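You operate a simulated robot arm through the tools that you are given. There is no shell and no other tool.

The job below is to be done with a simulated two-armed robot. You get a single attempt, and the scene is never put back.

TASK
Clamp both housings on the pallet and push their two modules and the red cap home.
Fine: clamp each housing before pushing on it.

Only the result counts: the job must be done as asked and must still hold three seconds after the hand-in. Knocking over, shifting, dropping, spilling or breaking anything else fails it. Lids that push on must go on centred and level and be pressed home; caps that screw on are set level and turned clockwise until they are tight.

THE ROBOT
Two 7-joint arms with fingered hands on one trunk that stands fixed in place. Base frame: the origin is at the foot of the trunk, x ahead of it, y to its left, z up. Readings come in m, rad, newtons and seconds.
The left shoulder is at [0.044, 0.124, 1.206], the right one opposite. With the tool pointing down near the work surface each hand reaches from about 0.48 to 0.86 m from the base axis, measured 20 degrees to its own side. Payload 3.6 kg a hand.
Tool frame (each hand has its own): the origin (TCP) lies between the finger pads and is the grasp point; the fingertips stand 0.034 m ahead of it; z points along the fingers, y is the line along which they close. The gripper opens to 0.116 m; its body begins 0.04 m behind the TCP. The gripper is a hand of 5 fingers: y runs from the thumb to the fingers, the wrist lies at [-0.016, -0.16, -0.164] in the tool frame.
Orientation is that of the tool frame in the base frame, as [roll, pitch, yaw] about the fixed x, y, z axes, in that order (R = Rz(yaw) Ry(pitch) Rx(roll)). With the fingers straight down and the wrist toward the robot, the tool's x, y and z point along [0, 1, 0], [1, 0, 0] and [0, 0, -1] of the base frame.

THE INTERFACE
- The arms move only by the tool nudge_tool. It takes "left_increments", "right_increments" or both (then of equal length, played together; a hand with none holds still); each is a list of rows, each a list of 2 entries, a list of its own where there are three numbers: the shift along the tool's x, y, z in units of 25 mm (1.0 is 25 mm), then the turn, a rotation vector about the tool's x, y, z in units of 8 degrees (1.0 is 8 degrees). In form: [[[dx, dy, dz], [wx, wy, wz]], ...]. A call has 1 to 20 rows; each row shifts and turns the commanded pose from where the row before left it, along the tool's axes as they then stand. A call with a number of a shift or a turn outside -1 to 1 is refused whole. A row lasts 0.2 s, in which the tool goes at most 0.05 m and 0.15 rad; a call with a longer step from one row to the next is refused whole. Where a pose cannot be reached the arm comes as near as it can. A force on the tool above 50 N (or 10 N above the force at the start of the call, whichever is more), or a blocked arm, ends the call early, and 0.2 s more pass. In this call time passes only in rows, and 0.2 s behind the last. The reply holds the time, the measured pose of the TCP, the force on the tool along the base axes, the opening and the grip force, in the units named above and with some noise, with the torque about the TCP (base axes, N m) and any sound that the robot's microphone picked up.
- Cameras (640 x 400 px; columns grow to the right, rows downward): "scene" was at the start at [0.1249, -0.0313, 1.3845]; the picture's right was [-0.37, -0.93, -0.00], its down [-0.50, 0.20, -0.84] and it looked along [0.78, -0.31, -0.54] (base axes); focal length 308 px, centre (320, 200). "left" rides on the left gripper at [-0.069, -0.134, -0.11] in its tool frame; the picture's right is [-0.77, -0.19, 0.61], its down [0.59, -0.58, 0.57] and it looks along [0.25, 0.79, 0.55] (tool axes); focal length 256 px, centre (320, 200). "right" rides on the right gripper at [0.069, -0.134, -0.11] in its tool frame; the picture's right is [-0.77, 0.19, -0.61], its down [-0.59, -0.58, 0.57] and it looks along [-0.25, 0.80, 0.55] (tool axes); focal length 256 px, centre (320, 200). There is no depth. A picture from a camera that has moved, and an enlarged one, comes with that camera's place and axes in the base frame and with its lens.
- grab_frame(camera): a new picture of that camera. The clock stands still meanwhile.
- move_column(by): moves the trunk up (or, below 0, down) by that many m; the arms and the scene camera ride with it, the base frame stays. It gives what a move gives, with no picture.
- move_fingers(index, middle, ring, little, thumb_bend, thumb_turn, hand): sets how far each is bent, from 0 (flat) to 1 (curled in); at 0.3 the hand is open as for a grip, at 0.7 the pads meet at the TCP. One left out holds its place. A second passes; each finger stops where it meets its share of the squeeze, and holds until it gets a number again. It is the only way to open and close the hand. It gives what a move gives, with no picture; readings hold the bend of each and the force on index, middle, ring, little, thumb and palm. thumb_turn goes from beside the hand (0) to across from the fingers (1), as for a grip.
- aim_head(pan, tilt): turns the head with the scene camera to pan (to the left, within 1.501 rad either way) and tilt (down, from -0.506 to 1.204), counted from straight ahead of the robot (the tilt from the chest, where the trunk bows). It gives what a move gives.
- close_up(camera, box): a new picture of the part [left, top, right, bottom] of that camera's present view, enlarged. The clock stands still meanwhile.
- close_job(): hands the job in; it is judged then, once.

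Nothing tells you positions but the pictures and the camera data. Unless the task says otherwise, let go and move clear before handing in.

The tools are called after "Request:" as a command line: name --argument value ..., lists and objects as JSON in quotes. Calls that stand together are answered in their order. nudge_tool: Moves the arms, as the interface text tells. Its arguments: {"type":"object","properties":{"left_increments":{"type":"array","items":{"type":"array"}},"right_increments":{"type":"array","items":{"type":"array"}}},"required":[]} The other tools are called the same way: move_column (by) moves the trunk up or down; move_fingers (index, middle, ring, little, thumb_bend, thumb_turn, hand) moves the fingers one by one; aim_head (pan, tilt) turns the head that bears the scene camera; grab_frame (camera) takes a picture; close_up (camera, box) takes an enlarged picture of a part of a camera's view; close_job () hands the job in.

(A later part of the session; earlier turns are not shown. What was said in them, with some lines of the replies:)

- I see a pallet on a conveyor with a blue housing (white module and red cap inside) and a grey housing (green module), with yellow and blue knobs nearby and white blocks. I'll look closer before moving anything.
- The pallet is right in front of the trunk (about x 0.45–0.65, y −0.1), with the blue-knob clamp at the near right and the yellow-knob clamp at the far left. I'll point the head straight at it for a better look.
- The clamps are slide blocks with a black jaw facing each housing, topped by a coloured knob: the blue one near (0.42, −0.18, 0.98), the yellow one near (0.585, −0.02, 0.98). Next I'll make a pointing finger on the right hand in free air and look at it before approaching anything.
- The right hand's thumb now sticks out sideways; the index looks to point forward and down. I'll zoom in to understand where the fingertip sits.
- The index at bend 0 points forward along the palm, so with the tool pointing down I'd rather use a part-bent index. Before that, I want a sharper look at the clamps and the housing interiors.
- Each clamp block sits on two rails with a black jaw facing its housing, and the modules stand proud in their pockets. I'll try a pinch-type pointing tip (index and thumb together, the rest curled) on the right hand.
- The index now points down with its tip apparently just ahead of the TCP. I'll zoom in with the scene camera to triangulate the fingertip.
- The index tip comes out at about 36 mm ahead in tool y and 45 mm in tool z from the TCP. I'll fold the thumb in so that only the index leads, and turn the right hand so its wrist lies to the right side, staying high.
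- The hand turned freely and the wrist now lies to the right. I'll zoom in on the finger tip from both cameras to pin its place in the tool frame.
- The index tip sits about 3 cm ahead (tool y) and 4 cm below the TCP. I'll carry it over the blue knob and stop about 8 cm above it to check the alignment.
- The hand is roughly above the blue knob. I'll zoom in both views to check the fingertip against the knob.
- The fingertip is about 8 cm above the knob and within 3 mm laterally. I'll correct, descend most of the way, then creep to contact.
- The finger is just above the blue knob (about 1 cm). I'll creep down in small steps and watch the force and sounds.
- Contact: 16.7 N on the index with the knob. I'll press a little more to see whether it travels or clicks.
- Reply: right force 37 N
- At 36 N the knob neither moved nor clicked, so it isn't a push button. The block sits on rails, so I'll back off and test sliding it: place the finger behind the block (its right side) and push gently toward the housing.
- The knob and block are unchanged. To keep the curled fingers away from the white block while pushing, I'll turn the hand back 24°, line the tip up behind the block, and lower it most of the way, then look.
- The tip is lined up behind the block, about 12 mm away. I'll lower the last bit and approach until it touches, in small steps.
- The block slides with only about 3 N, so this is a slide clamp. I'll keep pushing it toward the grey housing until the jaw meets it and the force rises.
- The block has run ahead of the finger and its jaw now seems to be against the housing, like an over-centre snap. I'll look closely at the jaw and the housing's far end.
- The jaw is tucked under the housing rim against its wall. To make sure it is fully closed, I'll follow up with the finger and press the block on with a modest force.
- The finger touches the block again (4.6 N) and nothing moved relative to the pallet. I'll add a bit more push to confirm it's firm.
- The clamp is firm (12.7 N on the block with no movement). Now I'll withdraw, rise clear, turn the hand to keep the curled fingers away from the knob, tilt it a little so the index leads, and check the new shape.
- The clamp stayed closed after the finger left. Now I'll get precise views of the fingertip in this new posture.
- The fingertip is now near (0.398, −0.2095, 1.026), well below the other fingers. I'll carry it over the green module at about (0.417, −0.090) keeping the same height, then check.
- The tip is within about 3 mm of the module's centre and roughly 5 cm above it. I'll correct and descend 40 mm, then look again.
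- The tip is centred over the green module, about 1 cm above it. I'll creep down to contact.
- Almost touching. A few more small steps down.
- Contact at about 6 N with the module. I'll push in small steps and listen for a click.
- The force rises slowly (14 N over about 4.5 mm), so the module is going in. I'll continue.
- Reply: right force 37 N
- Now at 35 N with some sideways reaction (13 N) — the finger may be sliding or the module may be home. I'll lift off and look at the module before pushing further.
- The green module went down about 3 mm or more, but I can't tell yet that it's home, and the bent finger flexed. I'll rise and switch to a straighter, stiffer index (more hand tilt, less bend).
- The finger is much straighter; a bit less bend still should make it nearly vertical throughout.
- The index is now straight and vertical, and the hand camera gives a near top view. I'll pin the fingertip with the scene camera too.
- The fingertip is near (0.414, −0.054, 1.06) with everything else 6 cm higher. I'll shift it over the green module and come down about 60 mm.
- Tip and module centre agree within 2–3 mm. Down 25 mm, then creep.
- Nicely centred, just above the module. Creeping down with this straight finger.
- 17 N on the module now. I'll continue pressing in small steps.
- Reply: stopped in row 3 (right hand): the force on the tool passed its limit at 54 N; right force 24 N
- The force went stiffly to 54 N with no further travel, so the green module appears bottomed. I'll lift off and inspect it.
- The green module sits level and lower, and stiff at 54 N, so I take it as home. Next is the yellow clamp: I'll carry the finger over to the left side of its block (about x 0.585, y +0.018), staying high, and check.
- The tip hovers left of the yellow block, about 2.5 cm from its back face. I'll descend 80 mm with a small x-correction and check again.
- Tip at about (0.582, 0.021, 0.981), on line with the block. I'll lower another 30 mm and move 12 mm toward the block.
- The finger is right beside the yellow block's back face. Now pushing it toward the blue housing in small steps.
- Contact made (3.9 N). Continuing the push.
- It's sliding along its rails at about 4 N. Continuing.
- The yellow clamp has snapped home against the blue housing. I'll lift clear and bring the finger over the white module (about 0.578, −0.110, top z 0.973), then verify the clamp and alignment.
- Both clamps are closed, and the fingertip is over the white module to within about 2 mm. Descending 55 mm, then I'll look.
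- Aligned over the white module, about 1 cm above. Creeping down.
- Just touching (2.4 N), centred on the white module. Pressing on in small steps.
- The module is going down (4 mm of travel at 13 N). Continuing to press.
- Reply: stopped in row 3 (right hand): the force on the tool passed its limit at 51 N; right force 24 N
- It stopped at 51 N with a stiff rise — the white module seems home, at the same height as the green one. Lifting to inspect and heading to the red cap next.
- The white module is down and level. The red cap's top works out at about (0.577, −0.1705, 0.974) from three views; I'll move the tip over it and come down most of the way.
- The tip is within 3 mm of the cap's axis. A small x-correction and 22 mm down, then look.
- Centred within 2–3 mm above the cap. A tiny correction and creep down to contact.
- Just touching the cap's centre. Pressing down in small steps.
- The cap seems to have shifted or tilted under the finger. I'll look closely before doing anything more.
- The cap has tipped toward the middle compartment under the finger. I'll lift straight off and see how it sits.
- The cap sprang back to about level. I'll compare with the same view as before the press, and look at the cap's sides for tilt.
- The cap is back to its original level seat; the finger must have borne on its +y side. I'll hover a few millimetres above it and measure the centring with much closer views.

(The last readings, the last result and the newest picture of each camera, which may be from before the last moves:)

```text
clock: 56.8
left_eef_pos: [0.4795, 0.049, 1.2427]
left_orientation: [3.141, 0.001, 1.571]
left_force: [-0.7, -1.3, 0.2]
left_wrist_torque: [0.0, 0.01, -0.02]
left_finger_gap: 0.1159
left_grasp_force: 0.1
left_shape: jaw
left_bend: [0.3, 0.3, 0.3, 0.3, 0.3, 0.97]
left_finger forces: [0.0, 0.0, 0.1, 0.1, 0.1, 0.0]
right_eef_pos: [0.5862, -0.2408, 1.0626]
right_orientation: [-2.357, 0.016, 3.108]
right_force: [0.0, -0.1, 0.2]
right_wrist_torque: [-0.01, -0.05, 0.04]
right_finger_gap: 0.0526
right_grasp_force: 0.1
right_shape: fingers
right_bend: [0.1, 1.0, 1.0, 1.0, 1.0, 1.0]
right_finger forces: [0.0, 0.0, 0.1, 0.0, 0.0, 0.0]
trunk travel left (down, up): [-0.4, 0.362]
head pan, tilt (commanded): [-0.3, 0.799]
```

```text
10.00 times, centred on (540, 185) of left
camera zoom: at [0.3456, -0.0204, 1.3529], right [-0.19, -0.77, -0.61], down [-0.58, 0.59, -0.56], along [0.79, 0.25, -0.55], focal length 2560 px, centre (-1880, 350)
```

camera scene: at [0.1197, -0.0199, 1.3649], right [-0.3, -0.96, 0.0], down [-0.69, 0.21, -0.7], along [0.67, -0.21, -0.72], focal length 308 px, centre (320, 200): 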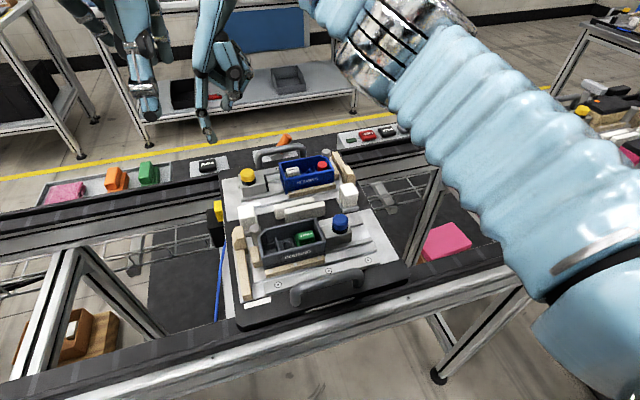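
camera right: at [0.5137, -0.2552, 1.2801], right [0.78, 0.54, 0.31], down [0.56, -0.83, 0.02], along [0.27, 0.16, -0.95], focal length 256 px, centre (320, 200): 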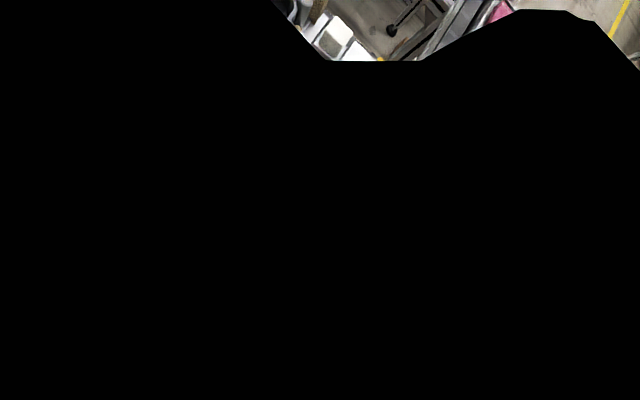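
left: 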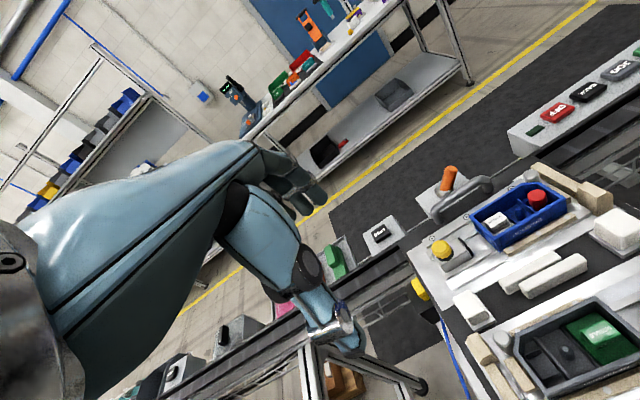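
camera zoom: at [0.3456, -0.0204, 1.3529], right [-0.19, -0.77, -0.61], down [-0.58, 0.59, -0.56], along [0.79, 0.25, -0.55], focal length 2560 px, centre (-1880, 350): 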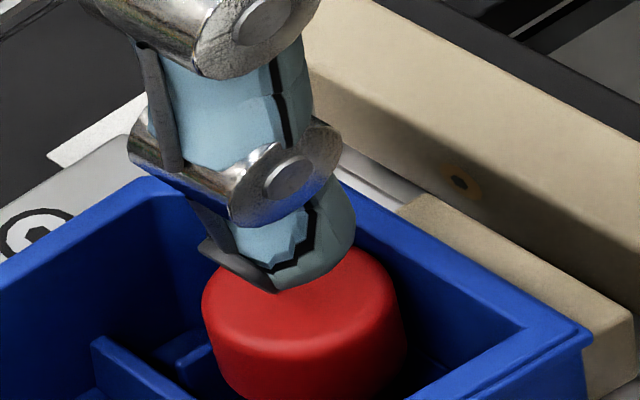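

The close-ups show the fingertip's lowest point is a nail-like edge on its +y side, about 5 mm off the cap's centre in y and 3 mm in x. I'll shift so that this edge bears on the cap's centre, lower a little and re-check.

Request:
nudge_tool --right_increments '[[[-0.12, -0.131, 0.136], [0, 0, 0]], [[0.002, 0.142, 0.141], [0, 0, 0]]]'

Request:
close_up --camera "right" --box '[290, 135, 370, 190]'

Request:
close_up --camera "scene" --box '[300, 140, 350, 175]'

Request:
close_up --camera "left" --box '[510, 165, 570, 205]'

```text
clock: 57.4
left_eef_pos: [0.4808, 0.0483, 1.2405]
left_orientation: [-3.141, -0.001, 1.572]
left_force: [0.2, 0.3, -0.3]
left_wrist_torque: [0.02, 0.01, 0.01]
left_finger_gap: 0.1159
left_grasp_force: 0.0
left_shape: jaw
left_bend: [0.3, 0.3, 0.3, 0.3, 0.3, 0.97]
left_finger forces: [0.0, 0.0, 0.0, 0.1, 0.0, 0.0]
right_eef_pos: [0.5898, -0.245, 1.057]
right_orientation: [-2.356, 0.017, 3.109]
right_force: [-0.2, 0.4, 0.3]
right_wrist_torque: [0.02, 0.02, 0.01]
right_finger_gap: 0.0526
right_grasp_force: 0.1
right_shape: fingers
right_bend: [0.1, 1.0, 1.0, 1.0, 1.0, 1.0]
right_finger forces: [0.0, 0.0, 0.0, 0.0, 0.0, 0.1]
trunk travel left (down, up): [-0.4, 0.362]
head pan, tilt (commanded): [-0.3, 0.799]
```

```text
7.27 times, centred on (330, 162) of right
camera zoom: at [0.5178, -0.2601, 1.23], right [0.78, 0.54, 0.31], down [0.56, -0.83, 0.02], along [0.27, 0.16, -0.95], focal length 1862 px, centre (247, 473)
```

zoom: 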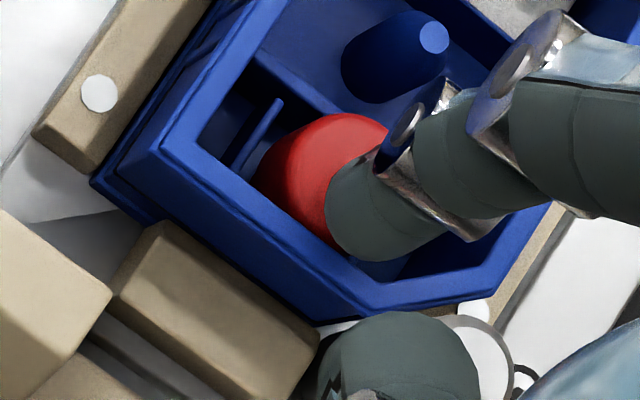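

```text
11.43 times, centred on (325, 158) of scene
camera zoom: at [0.1193, -0.0217, 1.3648], right [-0.3, -0.96, 0.0], down [-0.69, 0.21, -0.7], along [0.67, -0.21, -0.72], focal length 3525 px, centre (263, 686)
```

zoom: 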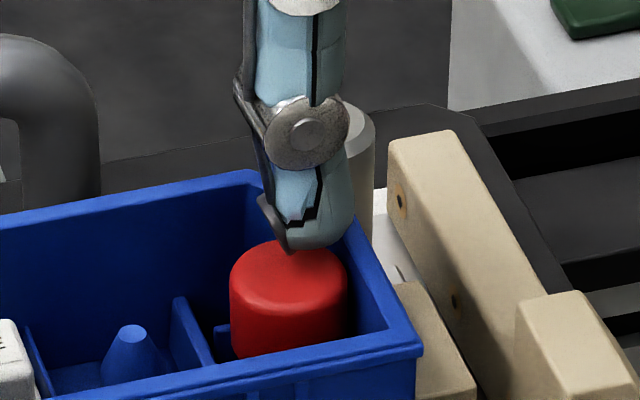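

```text
10.00 times, centred on (540, 185) of left
camera zoom: at [0.3455, -0.0203, 1.3529], right [-0.19, -0.77, -0.61], down [-0.58, 0.59, -0.57], along [0.79, 0.25, -0.55], focal length 2560 px, centre (-1880, 350)
```

zoom: 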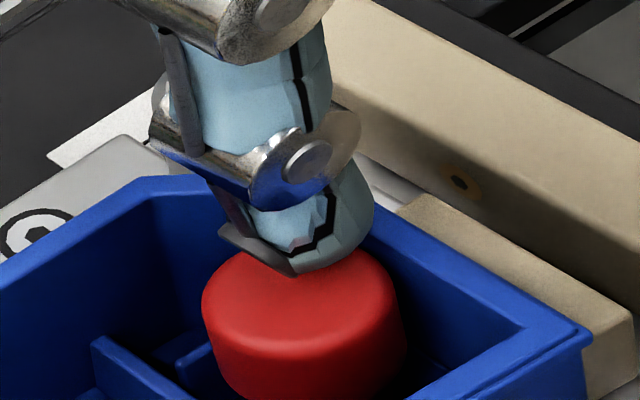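

Now the contact edge lines up with the cap's centre within about 1.5 mm in both views. Creeping down to contact.

Request:
nudge_tool --right_increments '[[[0.04, 0.0567, 0.0564], [0, 0, 0]], [[0.001, 0.0567, 0.0564], [0, 0, 0]]]'

Request:
close_up --camera "scene" --box '[300, 140, 350, 175]'

Request:
close_up --camera "left" --box '[510, 165, 570, 205]'

```text
clock: 58.0
left_eef_pos: [0.4805, 0.0478, 1.2424]
left_orientation: [-3.141, 0.0, 1.571]
left_force: [0.1, 0.3, -0.1]
left_wrist_torque: [-0.02, 0.0, -0.02]
left_finger_gap: 0.1161
left_grasp_force: 0.1
left_shape: jaw
left_bend: [0.3, 0.3, 0.3, 0.3, 0.3, 0.97]
left_finger forces: [0.1, 0.0, 0.0, 0.1, 0.1, 0.1]
right_eef_pos: [0.5888, -0.2446, 1.0533]
right_orientation: [-2.357, 0.016, 3.108]
right_force: [-0.3, -0.4, 0.6]
right_wrist_torque: [0.04, 0.01, 0.03]
right_finger_gap: 0.0523
right_grasp_force: 0.6
right_shape: fingers
right_bend: [0.1, 1.0, 1.0, 1.0, 1.0, 1.0]
right_finger forces: [1.0, 0.0, 0.0, 0.0, 0.1, 0.0]
trunk travel left (down, up): [-0.4, 0.362]
head pan, tilt (commanded): [-0.3, 0.799]
```

```text
11.43 times, centred on (325, 158) of scene
camera zoom: at [0.1191, -0.0217, 1.3649], right [-0.3, -0.96, 0.0], down [-0.69, 0.21, -0.7], along [0.67, -0.21, -0.72], focal length 3525 px, centre (263, 686)
```

zoom: 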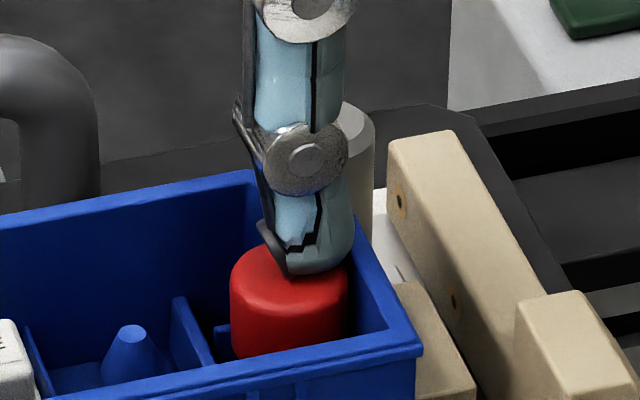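

```text
10.00 times, centred on (540, 185) of left
camera zoom: at [0.3453, -0.0203, 1.353], right [-0.19, -0.77, -0.61], down [-0.58, 0.59, -0.57], along [0.79, 0.25, -0.55], focal length 2560 px, centre (-1880, 350)
```

zoom: 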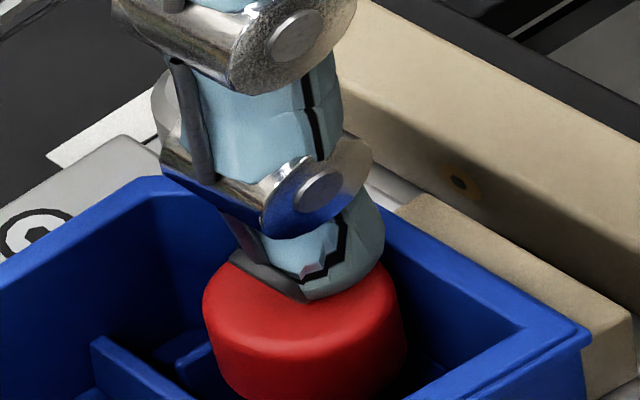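

Contact is centred. Now pressing 2 mm at a time and checking the cap's level.

Request:
nudge_tool --right_increments '[[[0.001, 0.0567, 0.0564], [0, 0, 0]]]'

Request:
close_up --camera "scene" --box '[300, 140, 350, 175]'

Request:
close_up --camera "left" --box '[510, 165, 570, 205]'

```text
clock: 58.4
left_eef_pos: [0.4804, 0.0485, 1.2421]
left_orientation: [-3.141, -0.001, 1.57]
left_force: [-0.8, -0.3, 0.2]
left_wrist_torque: [-0.02, -0.02, 0.0]
left_finger_gap: 0.1161
left_grasp_force: 0.1
left_shape: jaw
left_bend: [0.3, 0.3, 0.3, 0.3, 0.3, 0.97]
left_finger forces: [0.0, 0.0, 0.0, 0.0, 0.0, 0.1]
right_eef_pos: [0.5879, -0.2448, 1.0522]
right_orientation: [-2.358, 0.02, 3.109]
right_force: [-0.2, -0.5, 9.7]
right_wrist_torque: [0.65, 0.08, -0.01]
right_finger_gap: 0.0524
right_grasp_force: 4.7
right_shape: fingers
right_bend: [0.1, 1.0, 1.0, 1.0, 1.0, 1.0]
right_finger forces: [9.8, 0.0, 0.1, 0.0, 0.0, 0.1]
trunk travel left (down, up): [-0.4, 0.362]
head pan, tilt (commanded): [-0.3, 0.799]
```

```text
11.43 times, centred on (325, 158) of scene
camera zoom: at [0.1183, -0.0216, 1.3651], right [-0.3, -0.96, 0.0], down [-0.68, 0.21, -0.7], along [0.67, -0.21, -0.72], focal length 3525 px, centre (263, 686)
```

zoom: 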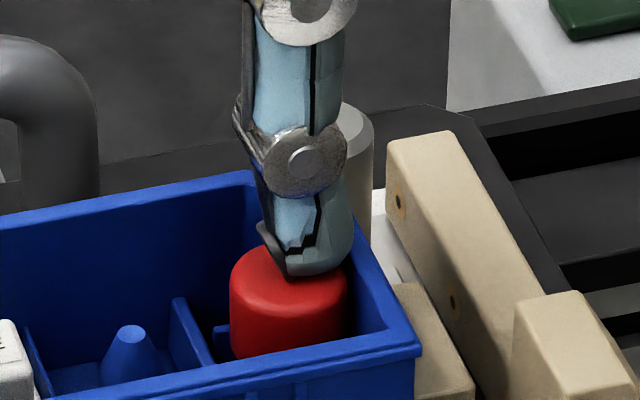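

```text
10.00 times, centred on (540, 185) of left
camera zoom: at [0.3444, -0.0202, 1.3534], right [-0.19, -0.77, -0.61], down [-0.58, 0.59, -0.57], along [0.8, 0.25, -0.55], focal length 2560 px, centre (-1880, 350)
```

zoom: 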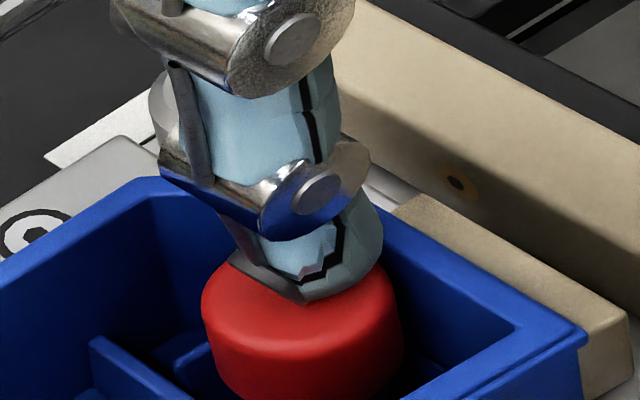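

10 N, cap still level with no side force. Another 2 mm.

Request:
nudge_tool --right_increments '[[[0.001, 0.0567, 0.0564], [0, 0, 0]]]'

Request:
close_up --camera "scene" --box '[300, 140, 350, 175]'

Request:
close_up --camera "left" --box '[510, 165, 570, 205]'

```text
clock: 58.8
left_eef_pos: [0.4803, 0.0502, 1.242]
left_orientation: [-3.141, 0.001, 1.571]
left_force: [0.2, -0.9, 0.4]
left_wrist_torque: [0.0, 0.01, -0.01]
left_finger_gap: 0.1162
left_grasp_force: 0.1
left_shape: jaw
left_bend: [0.3, 0.3, 0.3, 0.3, 0.3, 0.97]
left_finger forces: [0.0, 0.0, 0.0, 0.0, 0.0, 0.1]
right_eef_pos: [0.5877, -0.2451, 1.0498]
right_orientation: [-2.356, 0.015, 3.106]
right_force: [0.5, 0.2, 4.9]
right_wrist_torque: [0.31, 0.08, 0.04]
right_finger_gap: 0.0526
right_grasp_force: 2.4
right_shape: fingers
right_bend: [0.1, 1.0, 1.0, 1.0, 1.0, 1.0]
right_finger forces: [4.4, 0.0, 0.1, 0.0, 0.1, 0.1]
trunk travel left (down, up): [-0.4, 0.362]
head pan, tilt (commanded): [-0.3, 0.799]
```

```text
11.43 times, centred on (325, 158) of scene
camera zoom: at [0.1187, -0.0216, 1.3649], right [-0.3, -0.96, 0.0], down [-0.68, 0.21, -0.7], along [0.67, -0.21, -0.72], focal length 3525 px, centre (263, 686)
```

zoom: 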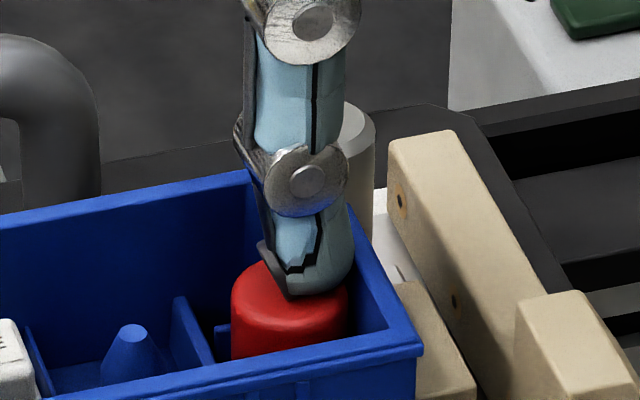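

```text
10.00 times, centred on (540, 185) of left
camera zoom: at [0.3448, -0.0201, 1.3531], right [-0.19, -0.77, -0.61], down [-0.58, 0.59, -0.57], along [0.79, 0.25, -0.55], focal length 2560 px, centre (-1880, 350)
```

zoom: 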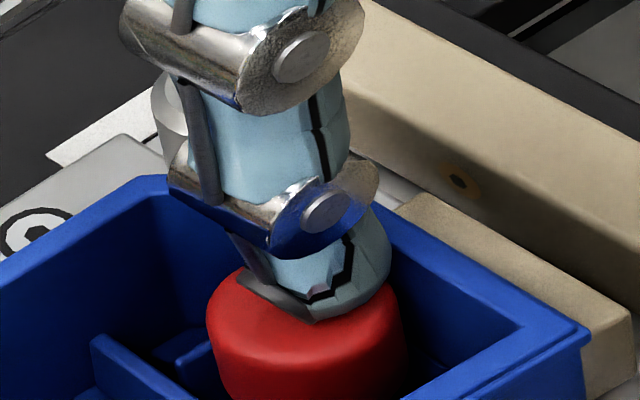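

The cap moved down evenly and the force fell to 5 N — it's sliding on. Continuing.

Request:
nudge_tool --right_increments '[[[0.001, 0.0567, 0.0564], [0, 0, 0]], [[0.001, 0.0567, 0.0564], [0, 0, 0]]]'

Request:
close_up --camera "scene" --box '[300, 140, 350, 175]'

Request:
close_up --camera "left" --box '[510, 165, 570, 205]'

```text
clock: 59.4
left_eef_pos: [0.4781, 0.0491, 1.2431]
left_orientation: [3.14, 0.0, 1.571]
left_force: [-0.2, 0.6, 0.2]
left_wrist_torque: [-0.03, -0.03, 0.03]
left_finger_gap: 0.1159
left_grasp_force: 0.0
left_shape: jaw
left_bend: [0.3, 0.3, 0.3, 0.3, 0.3, 0.97]
left_finger forces: [0.1, 0.1, 0.0, 0.0, 0.0, 0.0]
right_eef_pos: [0.5876, -0.2443, 1.0498]
right_orientation: [-2.359, 0.022, 3.106]
right_force: [0.2, -3.5, 28.9]
right_wrist_torque: [1.93, 0.32, 0.04]
right_finger_gap: 0.0523
right_grasp_force: 14.7
right_shape: fingers
right_bend: [0.11, 1.0, 1.0, 1.0, 1.0, 1.0]
right_finger forces: [29.3, 0.0, 0.0, 0.1, 0.1, 0.0]
trunk travel left (down, up): [-0.4, 0.362]
head pan, tilt (commanded): [-0.3, 0.799]
```

```text
11.43 times, centred on (325, 158) of scene
camera zoom: at [0.1163, -0.0213, 1.3655], right [-0.3, -0.96, 0.0], down [-0.68, 0.21, -0.7], along [0.67, -0.21, -0.72], focal length 3525 px, centre (263, 686)
```

zoom: 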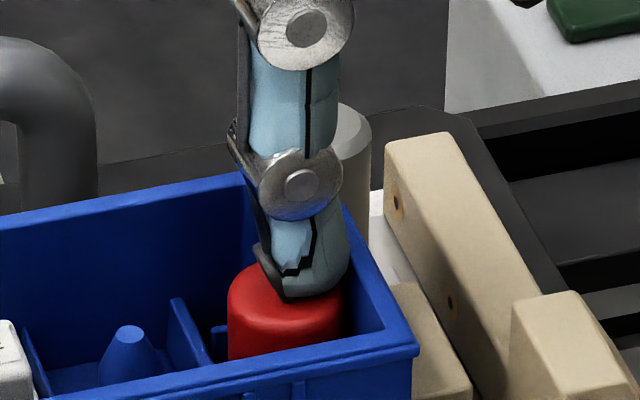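

```text
10.00 times, centred on (540, 185) of left
camera zoom: at [0.3425, -0.02, 1.3542], right [-0.19, -0.77, -0.61], down [-0.58, 0.59, -0.57], along [0.8, 0.25, -0.55], focal length 2560 px, centre (-1880, 350)
```

zoom: 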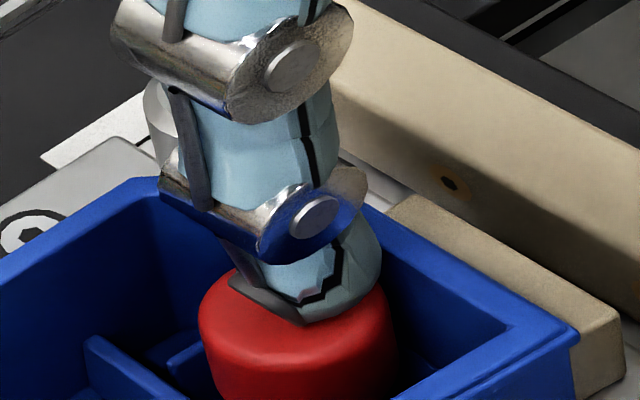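

Now it resists stiffly at 29 N with no further motion — the cap appears to have seated. One more small push to be sure it's home.

Request:
nudge_tool --right_increments '[[[0.001, 0.045, 0.045], [0, 0, 0]]]'

Request:
close_up --camera "scene" --box '[300, 140, 350, 175]'

```text
clock: 59.8
left_eef_pos: [0.476, 0.0492, 1.2445]
left_orientation: [3.136, 0.0, 1.569]
left_force: [-0.4, -0.1, 0.3]
left_wrist_torque: [0.03, 0.01, -0.01]
left_finger_gap: 0.1158
left_grasp_force: 0.0
left_shape: jaw
left_bend: [0.3, 0.3, 0.3, 0.3, 0.3, 0.97]
left_finger forces: [0.0, 0.0, 0.0, 0.1, 0.2, 0.0]
right_eef_pos: [0.5857, -0.2442, 1.0479]
right_orientation: [-2.358, 0.024, 3.106]
right_force: [1.2, -3.7, 42.9]
right_wrist_torque: [2.83, 0.47, -0.01]
right_finger_gap: 0.0521
right_grasp_force: 21.6
right_shape: fingers
right_bend: [0.12, 1.0, 1.0, 1.0, 1.0, 1.0]
right_finger forces: [42.7, 0.1, 0.0, 0.1, 0.1, 0.1]
trunk travel left (down, up): [-0.4, 0.362]
head pan, tilt (commanded): [-0.3, 0.799]
```

```text
11.43 times, centred on (325, 158) of scene
camera zoom: at [0.1152, -0.0211, 1.3656], right [-0.3, -0.96, 0.0], down [-0.68, 0.21, -0.7], along [0.67, -0.21, -0.71], focal length 3525 px, centre (263, 686)
```

zoom: 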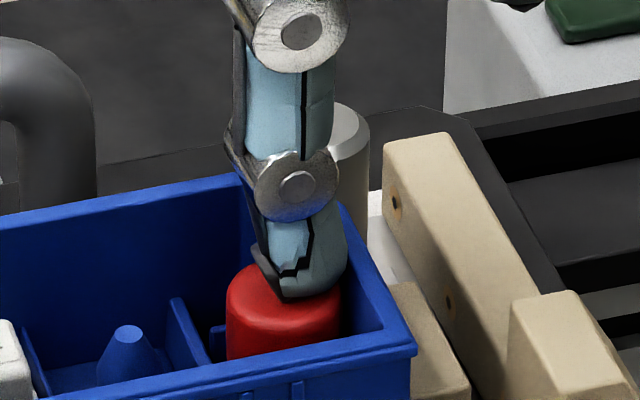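

43 N and rigid: the cap is home. Lifting straight off and inspecting everything.

Request:
nudge_tool --right_increments '[[[-0.001, -0.0567, -0.0564], [0, 0, 0]], [[-0.001, -0.0567, -0.0564], [0, 0, 0]], [[-0.003, -0.17, -0.169], [0, 0, 0]], [[-0.009, -0.4537, -0.4514], [0, 0, 0]], [[-0.009, -0.4537, -0.4514], [0, 0, 0]], [[-0.009, -0.4537, -0.4514], [0, 0, 0]], [[-0.009, -0.4537, -0.4514], [0, 0, 0]]]'

Request:
close_up --camera "left" --box '[440, 160, 580, 260]'

Request:
close_up --camera "scene" --box '[240, 120, 360, 200]'

Request:
close_up --camera "left" --box '[510, 165, 570, 205]'

Request:
close_up --camera "scene" --box '[300, 140, 350, 175]'

```text
clock: 61.4
left_eef_pos: [0.4811, 0.0485, 1.2426]
left_orientation: [3.14, 0.0, 1.571]
left_force: [0.0, 0.2, 1.1]
left_wrist_torque: [-0.04, -0.02, -0.02]
left_finger_gap: 0.1155
left_grasp_force: 0.1
left_shape: jaw
left_bend: [0.3, 0.3, 0.3, 0.3, 0.3, 0.97]
left_finger forces: [0.1, 0.1, 0.0, 0.0, 0.1, 0.1]
right_eef_pos: [0.5903, -0.2447, 1.1168]
right_orientation: [-2.355, 0.013, 3.106]
right_force: [0.4, 0.2, -0.1]
right_wrist_torque: [0.02, 0.0, -0.01]
right_finger_gap: 0.0526
right_grasp_force: 0.2
right_shape: fingers
right_bend: [0.1, 1.0, 1.0, 1.0, 1.0, 1.0]
right_finger forces: [0.0, 0.1, 0.0, 0.1, 0.0, 0.0]
trunk travel left (down, up): [-0.4, 0.362]
head pan, tilt (commanded): [-0.3, 0.799]
```

```text
4.00 times, centred on (510, 210) of left
camera zoom: at [0.3452, -0.0202, 1.353], right [-0.19, -0.77, -0.61], down [-0.58, 0.59, -0.57], along [0.79, 0.25, -0.55], focal length 1024 px, centre (-440, 160)
```

zoom: 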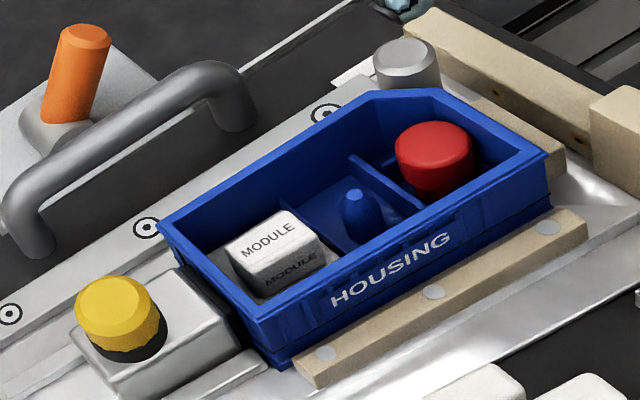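

```text
5.00 times, centred on (300, 160) of scene
camera zoom: at [0.1191, -0.0217, 1.3649], right [-0.3, -0.96, 0.0], down [-0.69, 0.21, -0.7], along [0.67, -0.21, -0.72], focal length 1542 px, centre (420, 400)
```

zoom: 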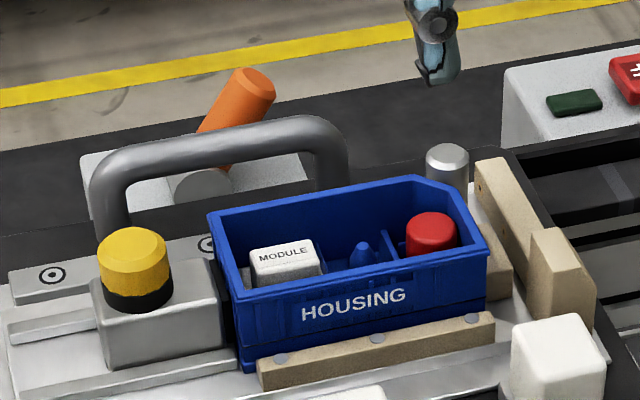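

```text
10.00 times, centred on (540, 185) of left
camera zoom: at [0.3452, -0.0202, 1.353], right [-0.19, -0.77, -0.61], down [-0.58, 0.59, -0.57], along [0.79, 0.25, -0.55], focal length 2560 px, centre (-1880, 350)
```

zoom: 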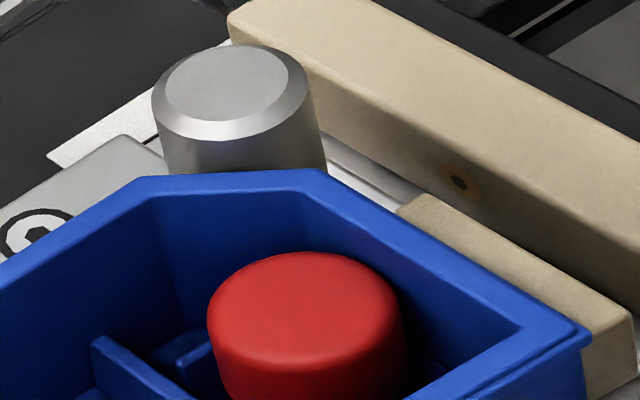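

```text
11.43 times, centred on (325, 158) of scene
camera zoom: at [0.1191, -0.0217, 1.3649], right [-0.3, -0.96, 0.0], down [-0.69, 0.21, -0.7], along [0.67, -0.21, -0.72], focal length 3525 px, centre (263, 686)
```

zoom: 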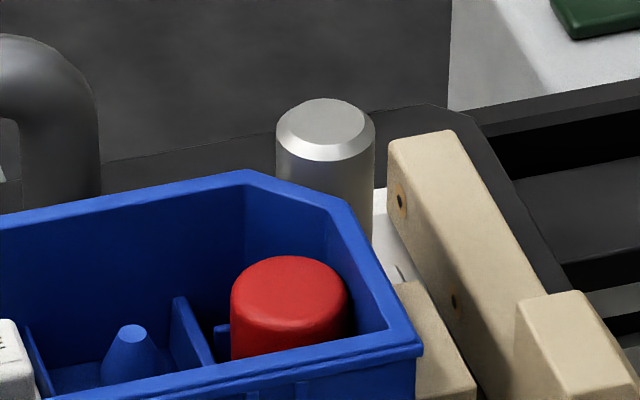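

The cap sits lower by about 3.5 mm and level; both module tops come out at the same height (z ≈ 0.970), and both stopped rigidly at the same tool height. I'll check both clamps' jaws closely before retreating.

Request:
close_up --camera "scene" --box '[250, 150, 310, 190]'

Request:
close_up --camera "left" --box '[450, 210, 530, 265]'

Request:
close_up --camera "scene" --box '[300, 200, 360, 250]'

Request:
close_up --camera "left" --box '[570, 270, 640, 360]'

```text
10.00 times, centred on (280, 170) of scene
camera zoom: at [0.1191, -0.0217, 1.3649], right [-0.3, -0.96, 0.0], down [-0.69, 0.21, -0.7], along [0.67, -0.21, -0.72], focal length 3084 px, centre (720, 500)
```

zoom: 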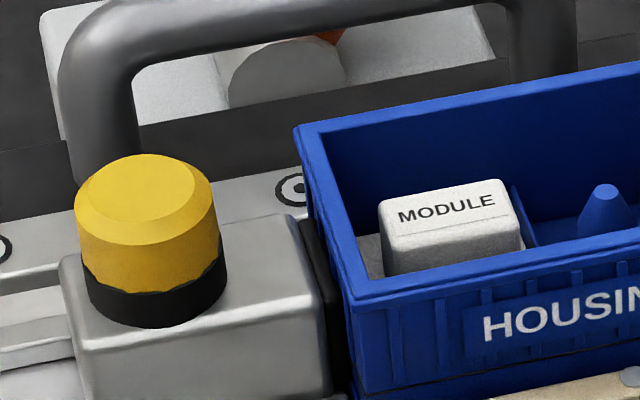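

```text
7.27 times, centred on (490, 238) of left
camera zoom: at [0.3452, -0.0202, 1.353], right [-0.19, -0.77, -0.61], down [-0.58, 0.59, -0.57], along [0.79, 0.25, -0.55], focal length 1862 px, centre (-916, -73)
```

zoom: 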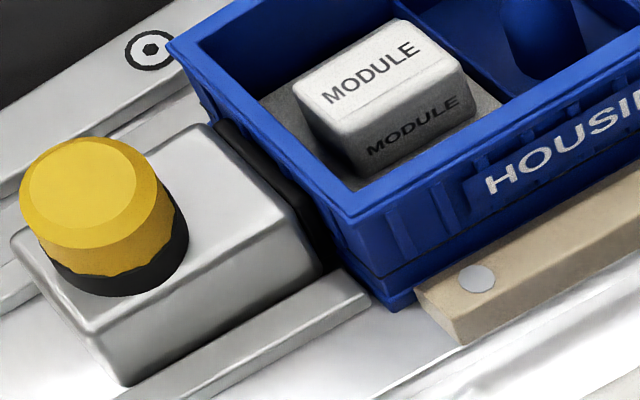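

```text
8.00 times, centred on (330, 225) of scene
camera zoom: at [0.1191, -0.0217, 1.3649], right [-0.3, -0.96, 0.0], down [-0.69, 0.21, -0.7], along [0.67, -0.21, -0.72], focal length 2467 px, centre (240, 0)
```

zoom: 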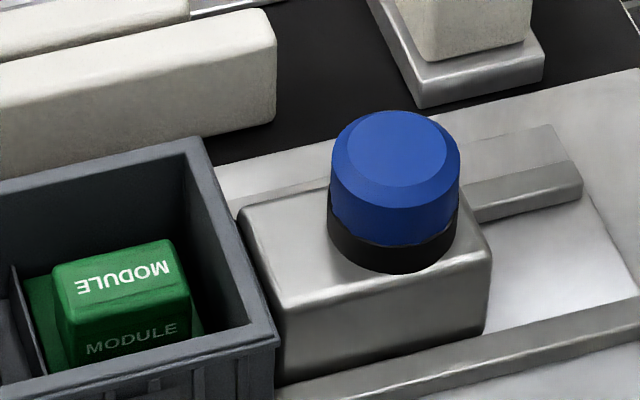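

```text
4.44 times, centred on (605, 315) of left
camera zoom: at [0.3452, -0.0202, 1.353], right [-0.19, -0.77, -0.61], down [-0.58, 0.59, -0.57], along [0.79, 0.25, -0.55], focal length 1138 px, centre (-947, -311)
```

zoom: 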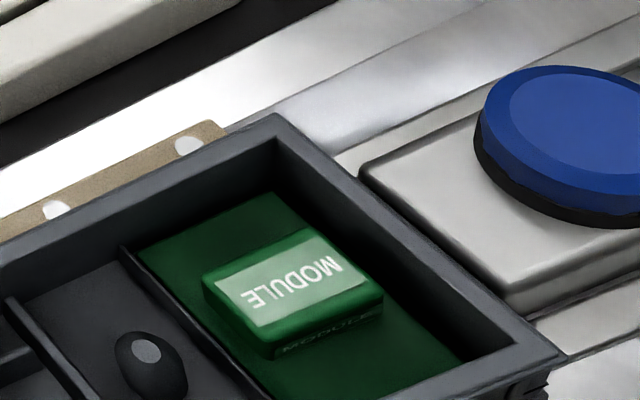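

Both jaws are tight against their housings, the modules and cap are down and level, and nothing else has moved. I'll raise the right hand and withdraw it to the right, clear of the pallet.

Request:
nudge_tool --right_increments '[[[-0.009, -0.4537, -0.4514], [0, 0, 0]], [[-0.009, -0.4537, -0.4514], [0, 0, 0]], [[-0.009, -0.4537, -0.4514], [0, 0, 0]], [[0, -0.8, 0.805], [0, 0, 0]], [[0, -0.8, 0.805], [0, 0, 0]], [[0, -0.8, 0.805], [0, 0, 0]], [[0, -0.8, 0.805], [0, 0, 0]]]'

Request:
grab_frame --camera "scene"

Request:
close_up --camera "scene" --box '[210, 120, 420, 330]'

Request:
grab_frame --camera "left"

```text
clock: 63.0
left_eef_pos: [0.4805, 0.0474, 1.2418]
left_orientation: [3.141, -0.001, 1.57]
left_force: [0.8, 0.1, -0.1]
left_wrist_torque: [-0.03, -0.01, -0.02]
left_finger_gap: 0.1157
left_grasp_force: 0.0
left_shape: jaw
left_bend: [0.3, 0.3, 0.3, 0.3, 0.3, 0.97]
left_finger forces: [0.0, 0.1, 0.0, 0.1, 0.0, 0.0]
right_eef_pos: [0.583, -0.3604, 1.1636]
right_orientation: [-2.356, 0.014, 3.106]
right_force: [0.1, -0.6, 0.0]
right_wrist_torque: [0.02, -0.01, -0.01]
right_finger_gap: 0.0525
right_grasp_force: 0.1
right_shape: fingers
right_bend: [0.1, 1.0, 1.0, 1.0, 1.0, 1.0]
right_finger forces: [0.1, 0.0, 0.1, 0.1, 0.1, 0.1]
trunk travel left (down, up): [-0.4, 0.362]
head pan, tilt (commanded): [-0.3, 0.799]
```

```text
taken
camera scene: at [0.1194, -0.0226, 1.3648], right [-0.3, -0.96, 0.0], down [-0.69, 0.21, -0.7], along [0.67, -0.21, -0.72], focal length 308 px, centre (320, 200)
```

scene: 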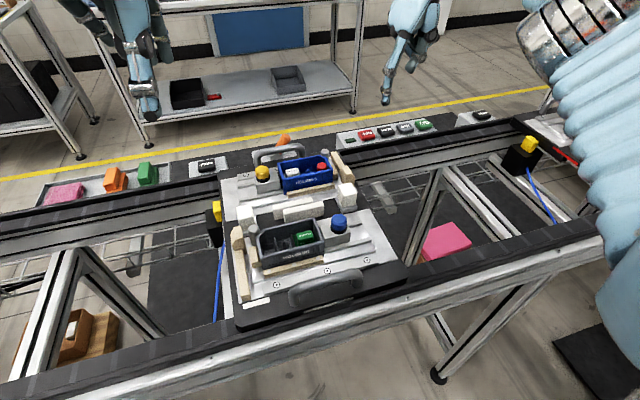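

```text
1.90 times, centred on (315, 225) of scene
camera zoom: at [0.1194, -0.0226, 1.3648], right [-0.3, -0.96, 0.0], down [-0.69, 0.21, -0.7], along [0.67, -0.21, -0.72], focal length 587 px, centre (330, 152)
```

zoom: 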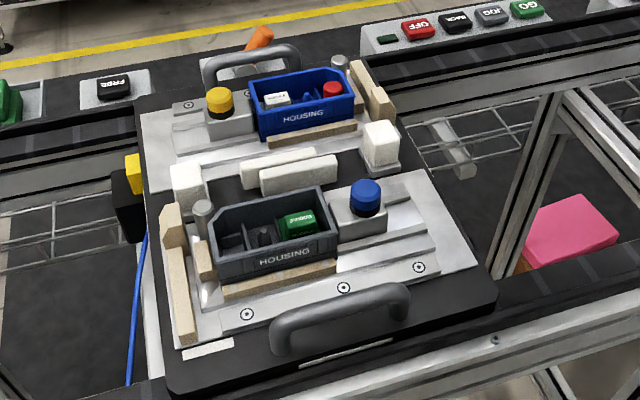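

```text
taken
camera left: at [0.3455, -0.0212, 1.3529], right [-0.19, -0.77, -0.61], down [-0.58, 0.59, -0.56], along [0.79, 0.25, -0.55], focal length 256 px, centre (320, 200)
```

left: 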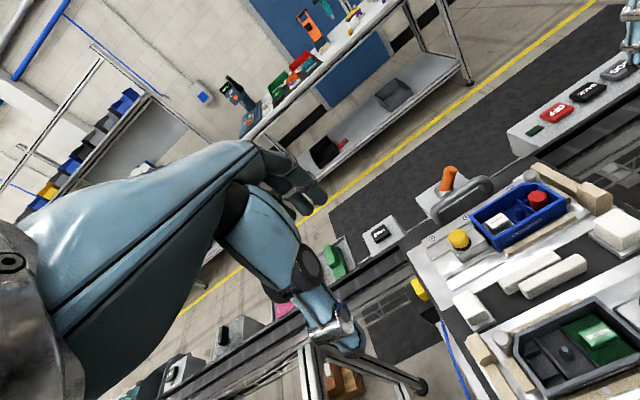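

Both housings are clamped, the white and green modules and the red cap are home and level, and both hands are clear of the pallet. I'm handing the job in.

Request:
close_job

```text
The job is handed in.
```

I clamped both housings, pushed the green and white modules and the red cap home, and handed the job in. I don't have the judge's result.

- **Clamps:** each slide block snapped shut against its housing. I pushed on the blue-knob block afterwards and it held firm. I only checked the yellow-knob block by eye. I didn't turn the knobs. Pressing the blue one at the start did nothing.
- **Modules:** both stopped hard at just over 50 N, at the same tool height, and looked level.
- **Red cap:** my first press landed off-centre and tipped the cap, but it returned to level when I let go. The second press went in straight, by about 3.5 mm, and it sits level. It was rigid at 43 N.

No clicks were picked up, so "home" rests on the forces and the pictures. Nothing else on the pallet appeared to move, and both hands are clear.
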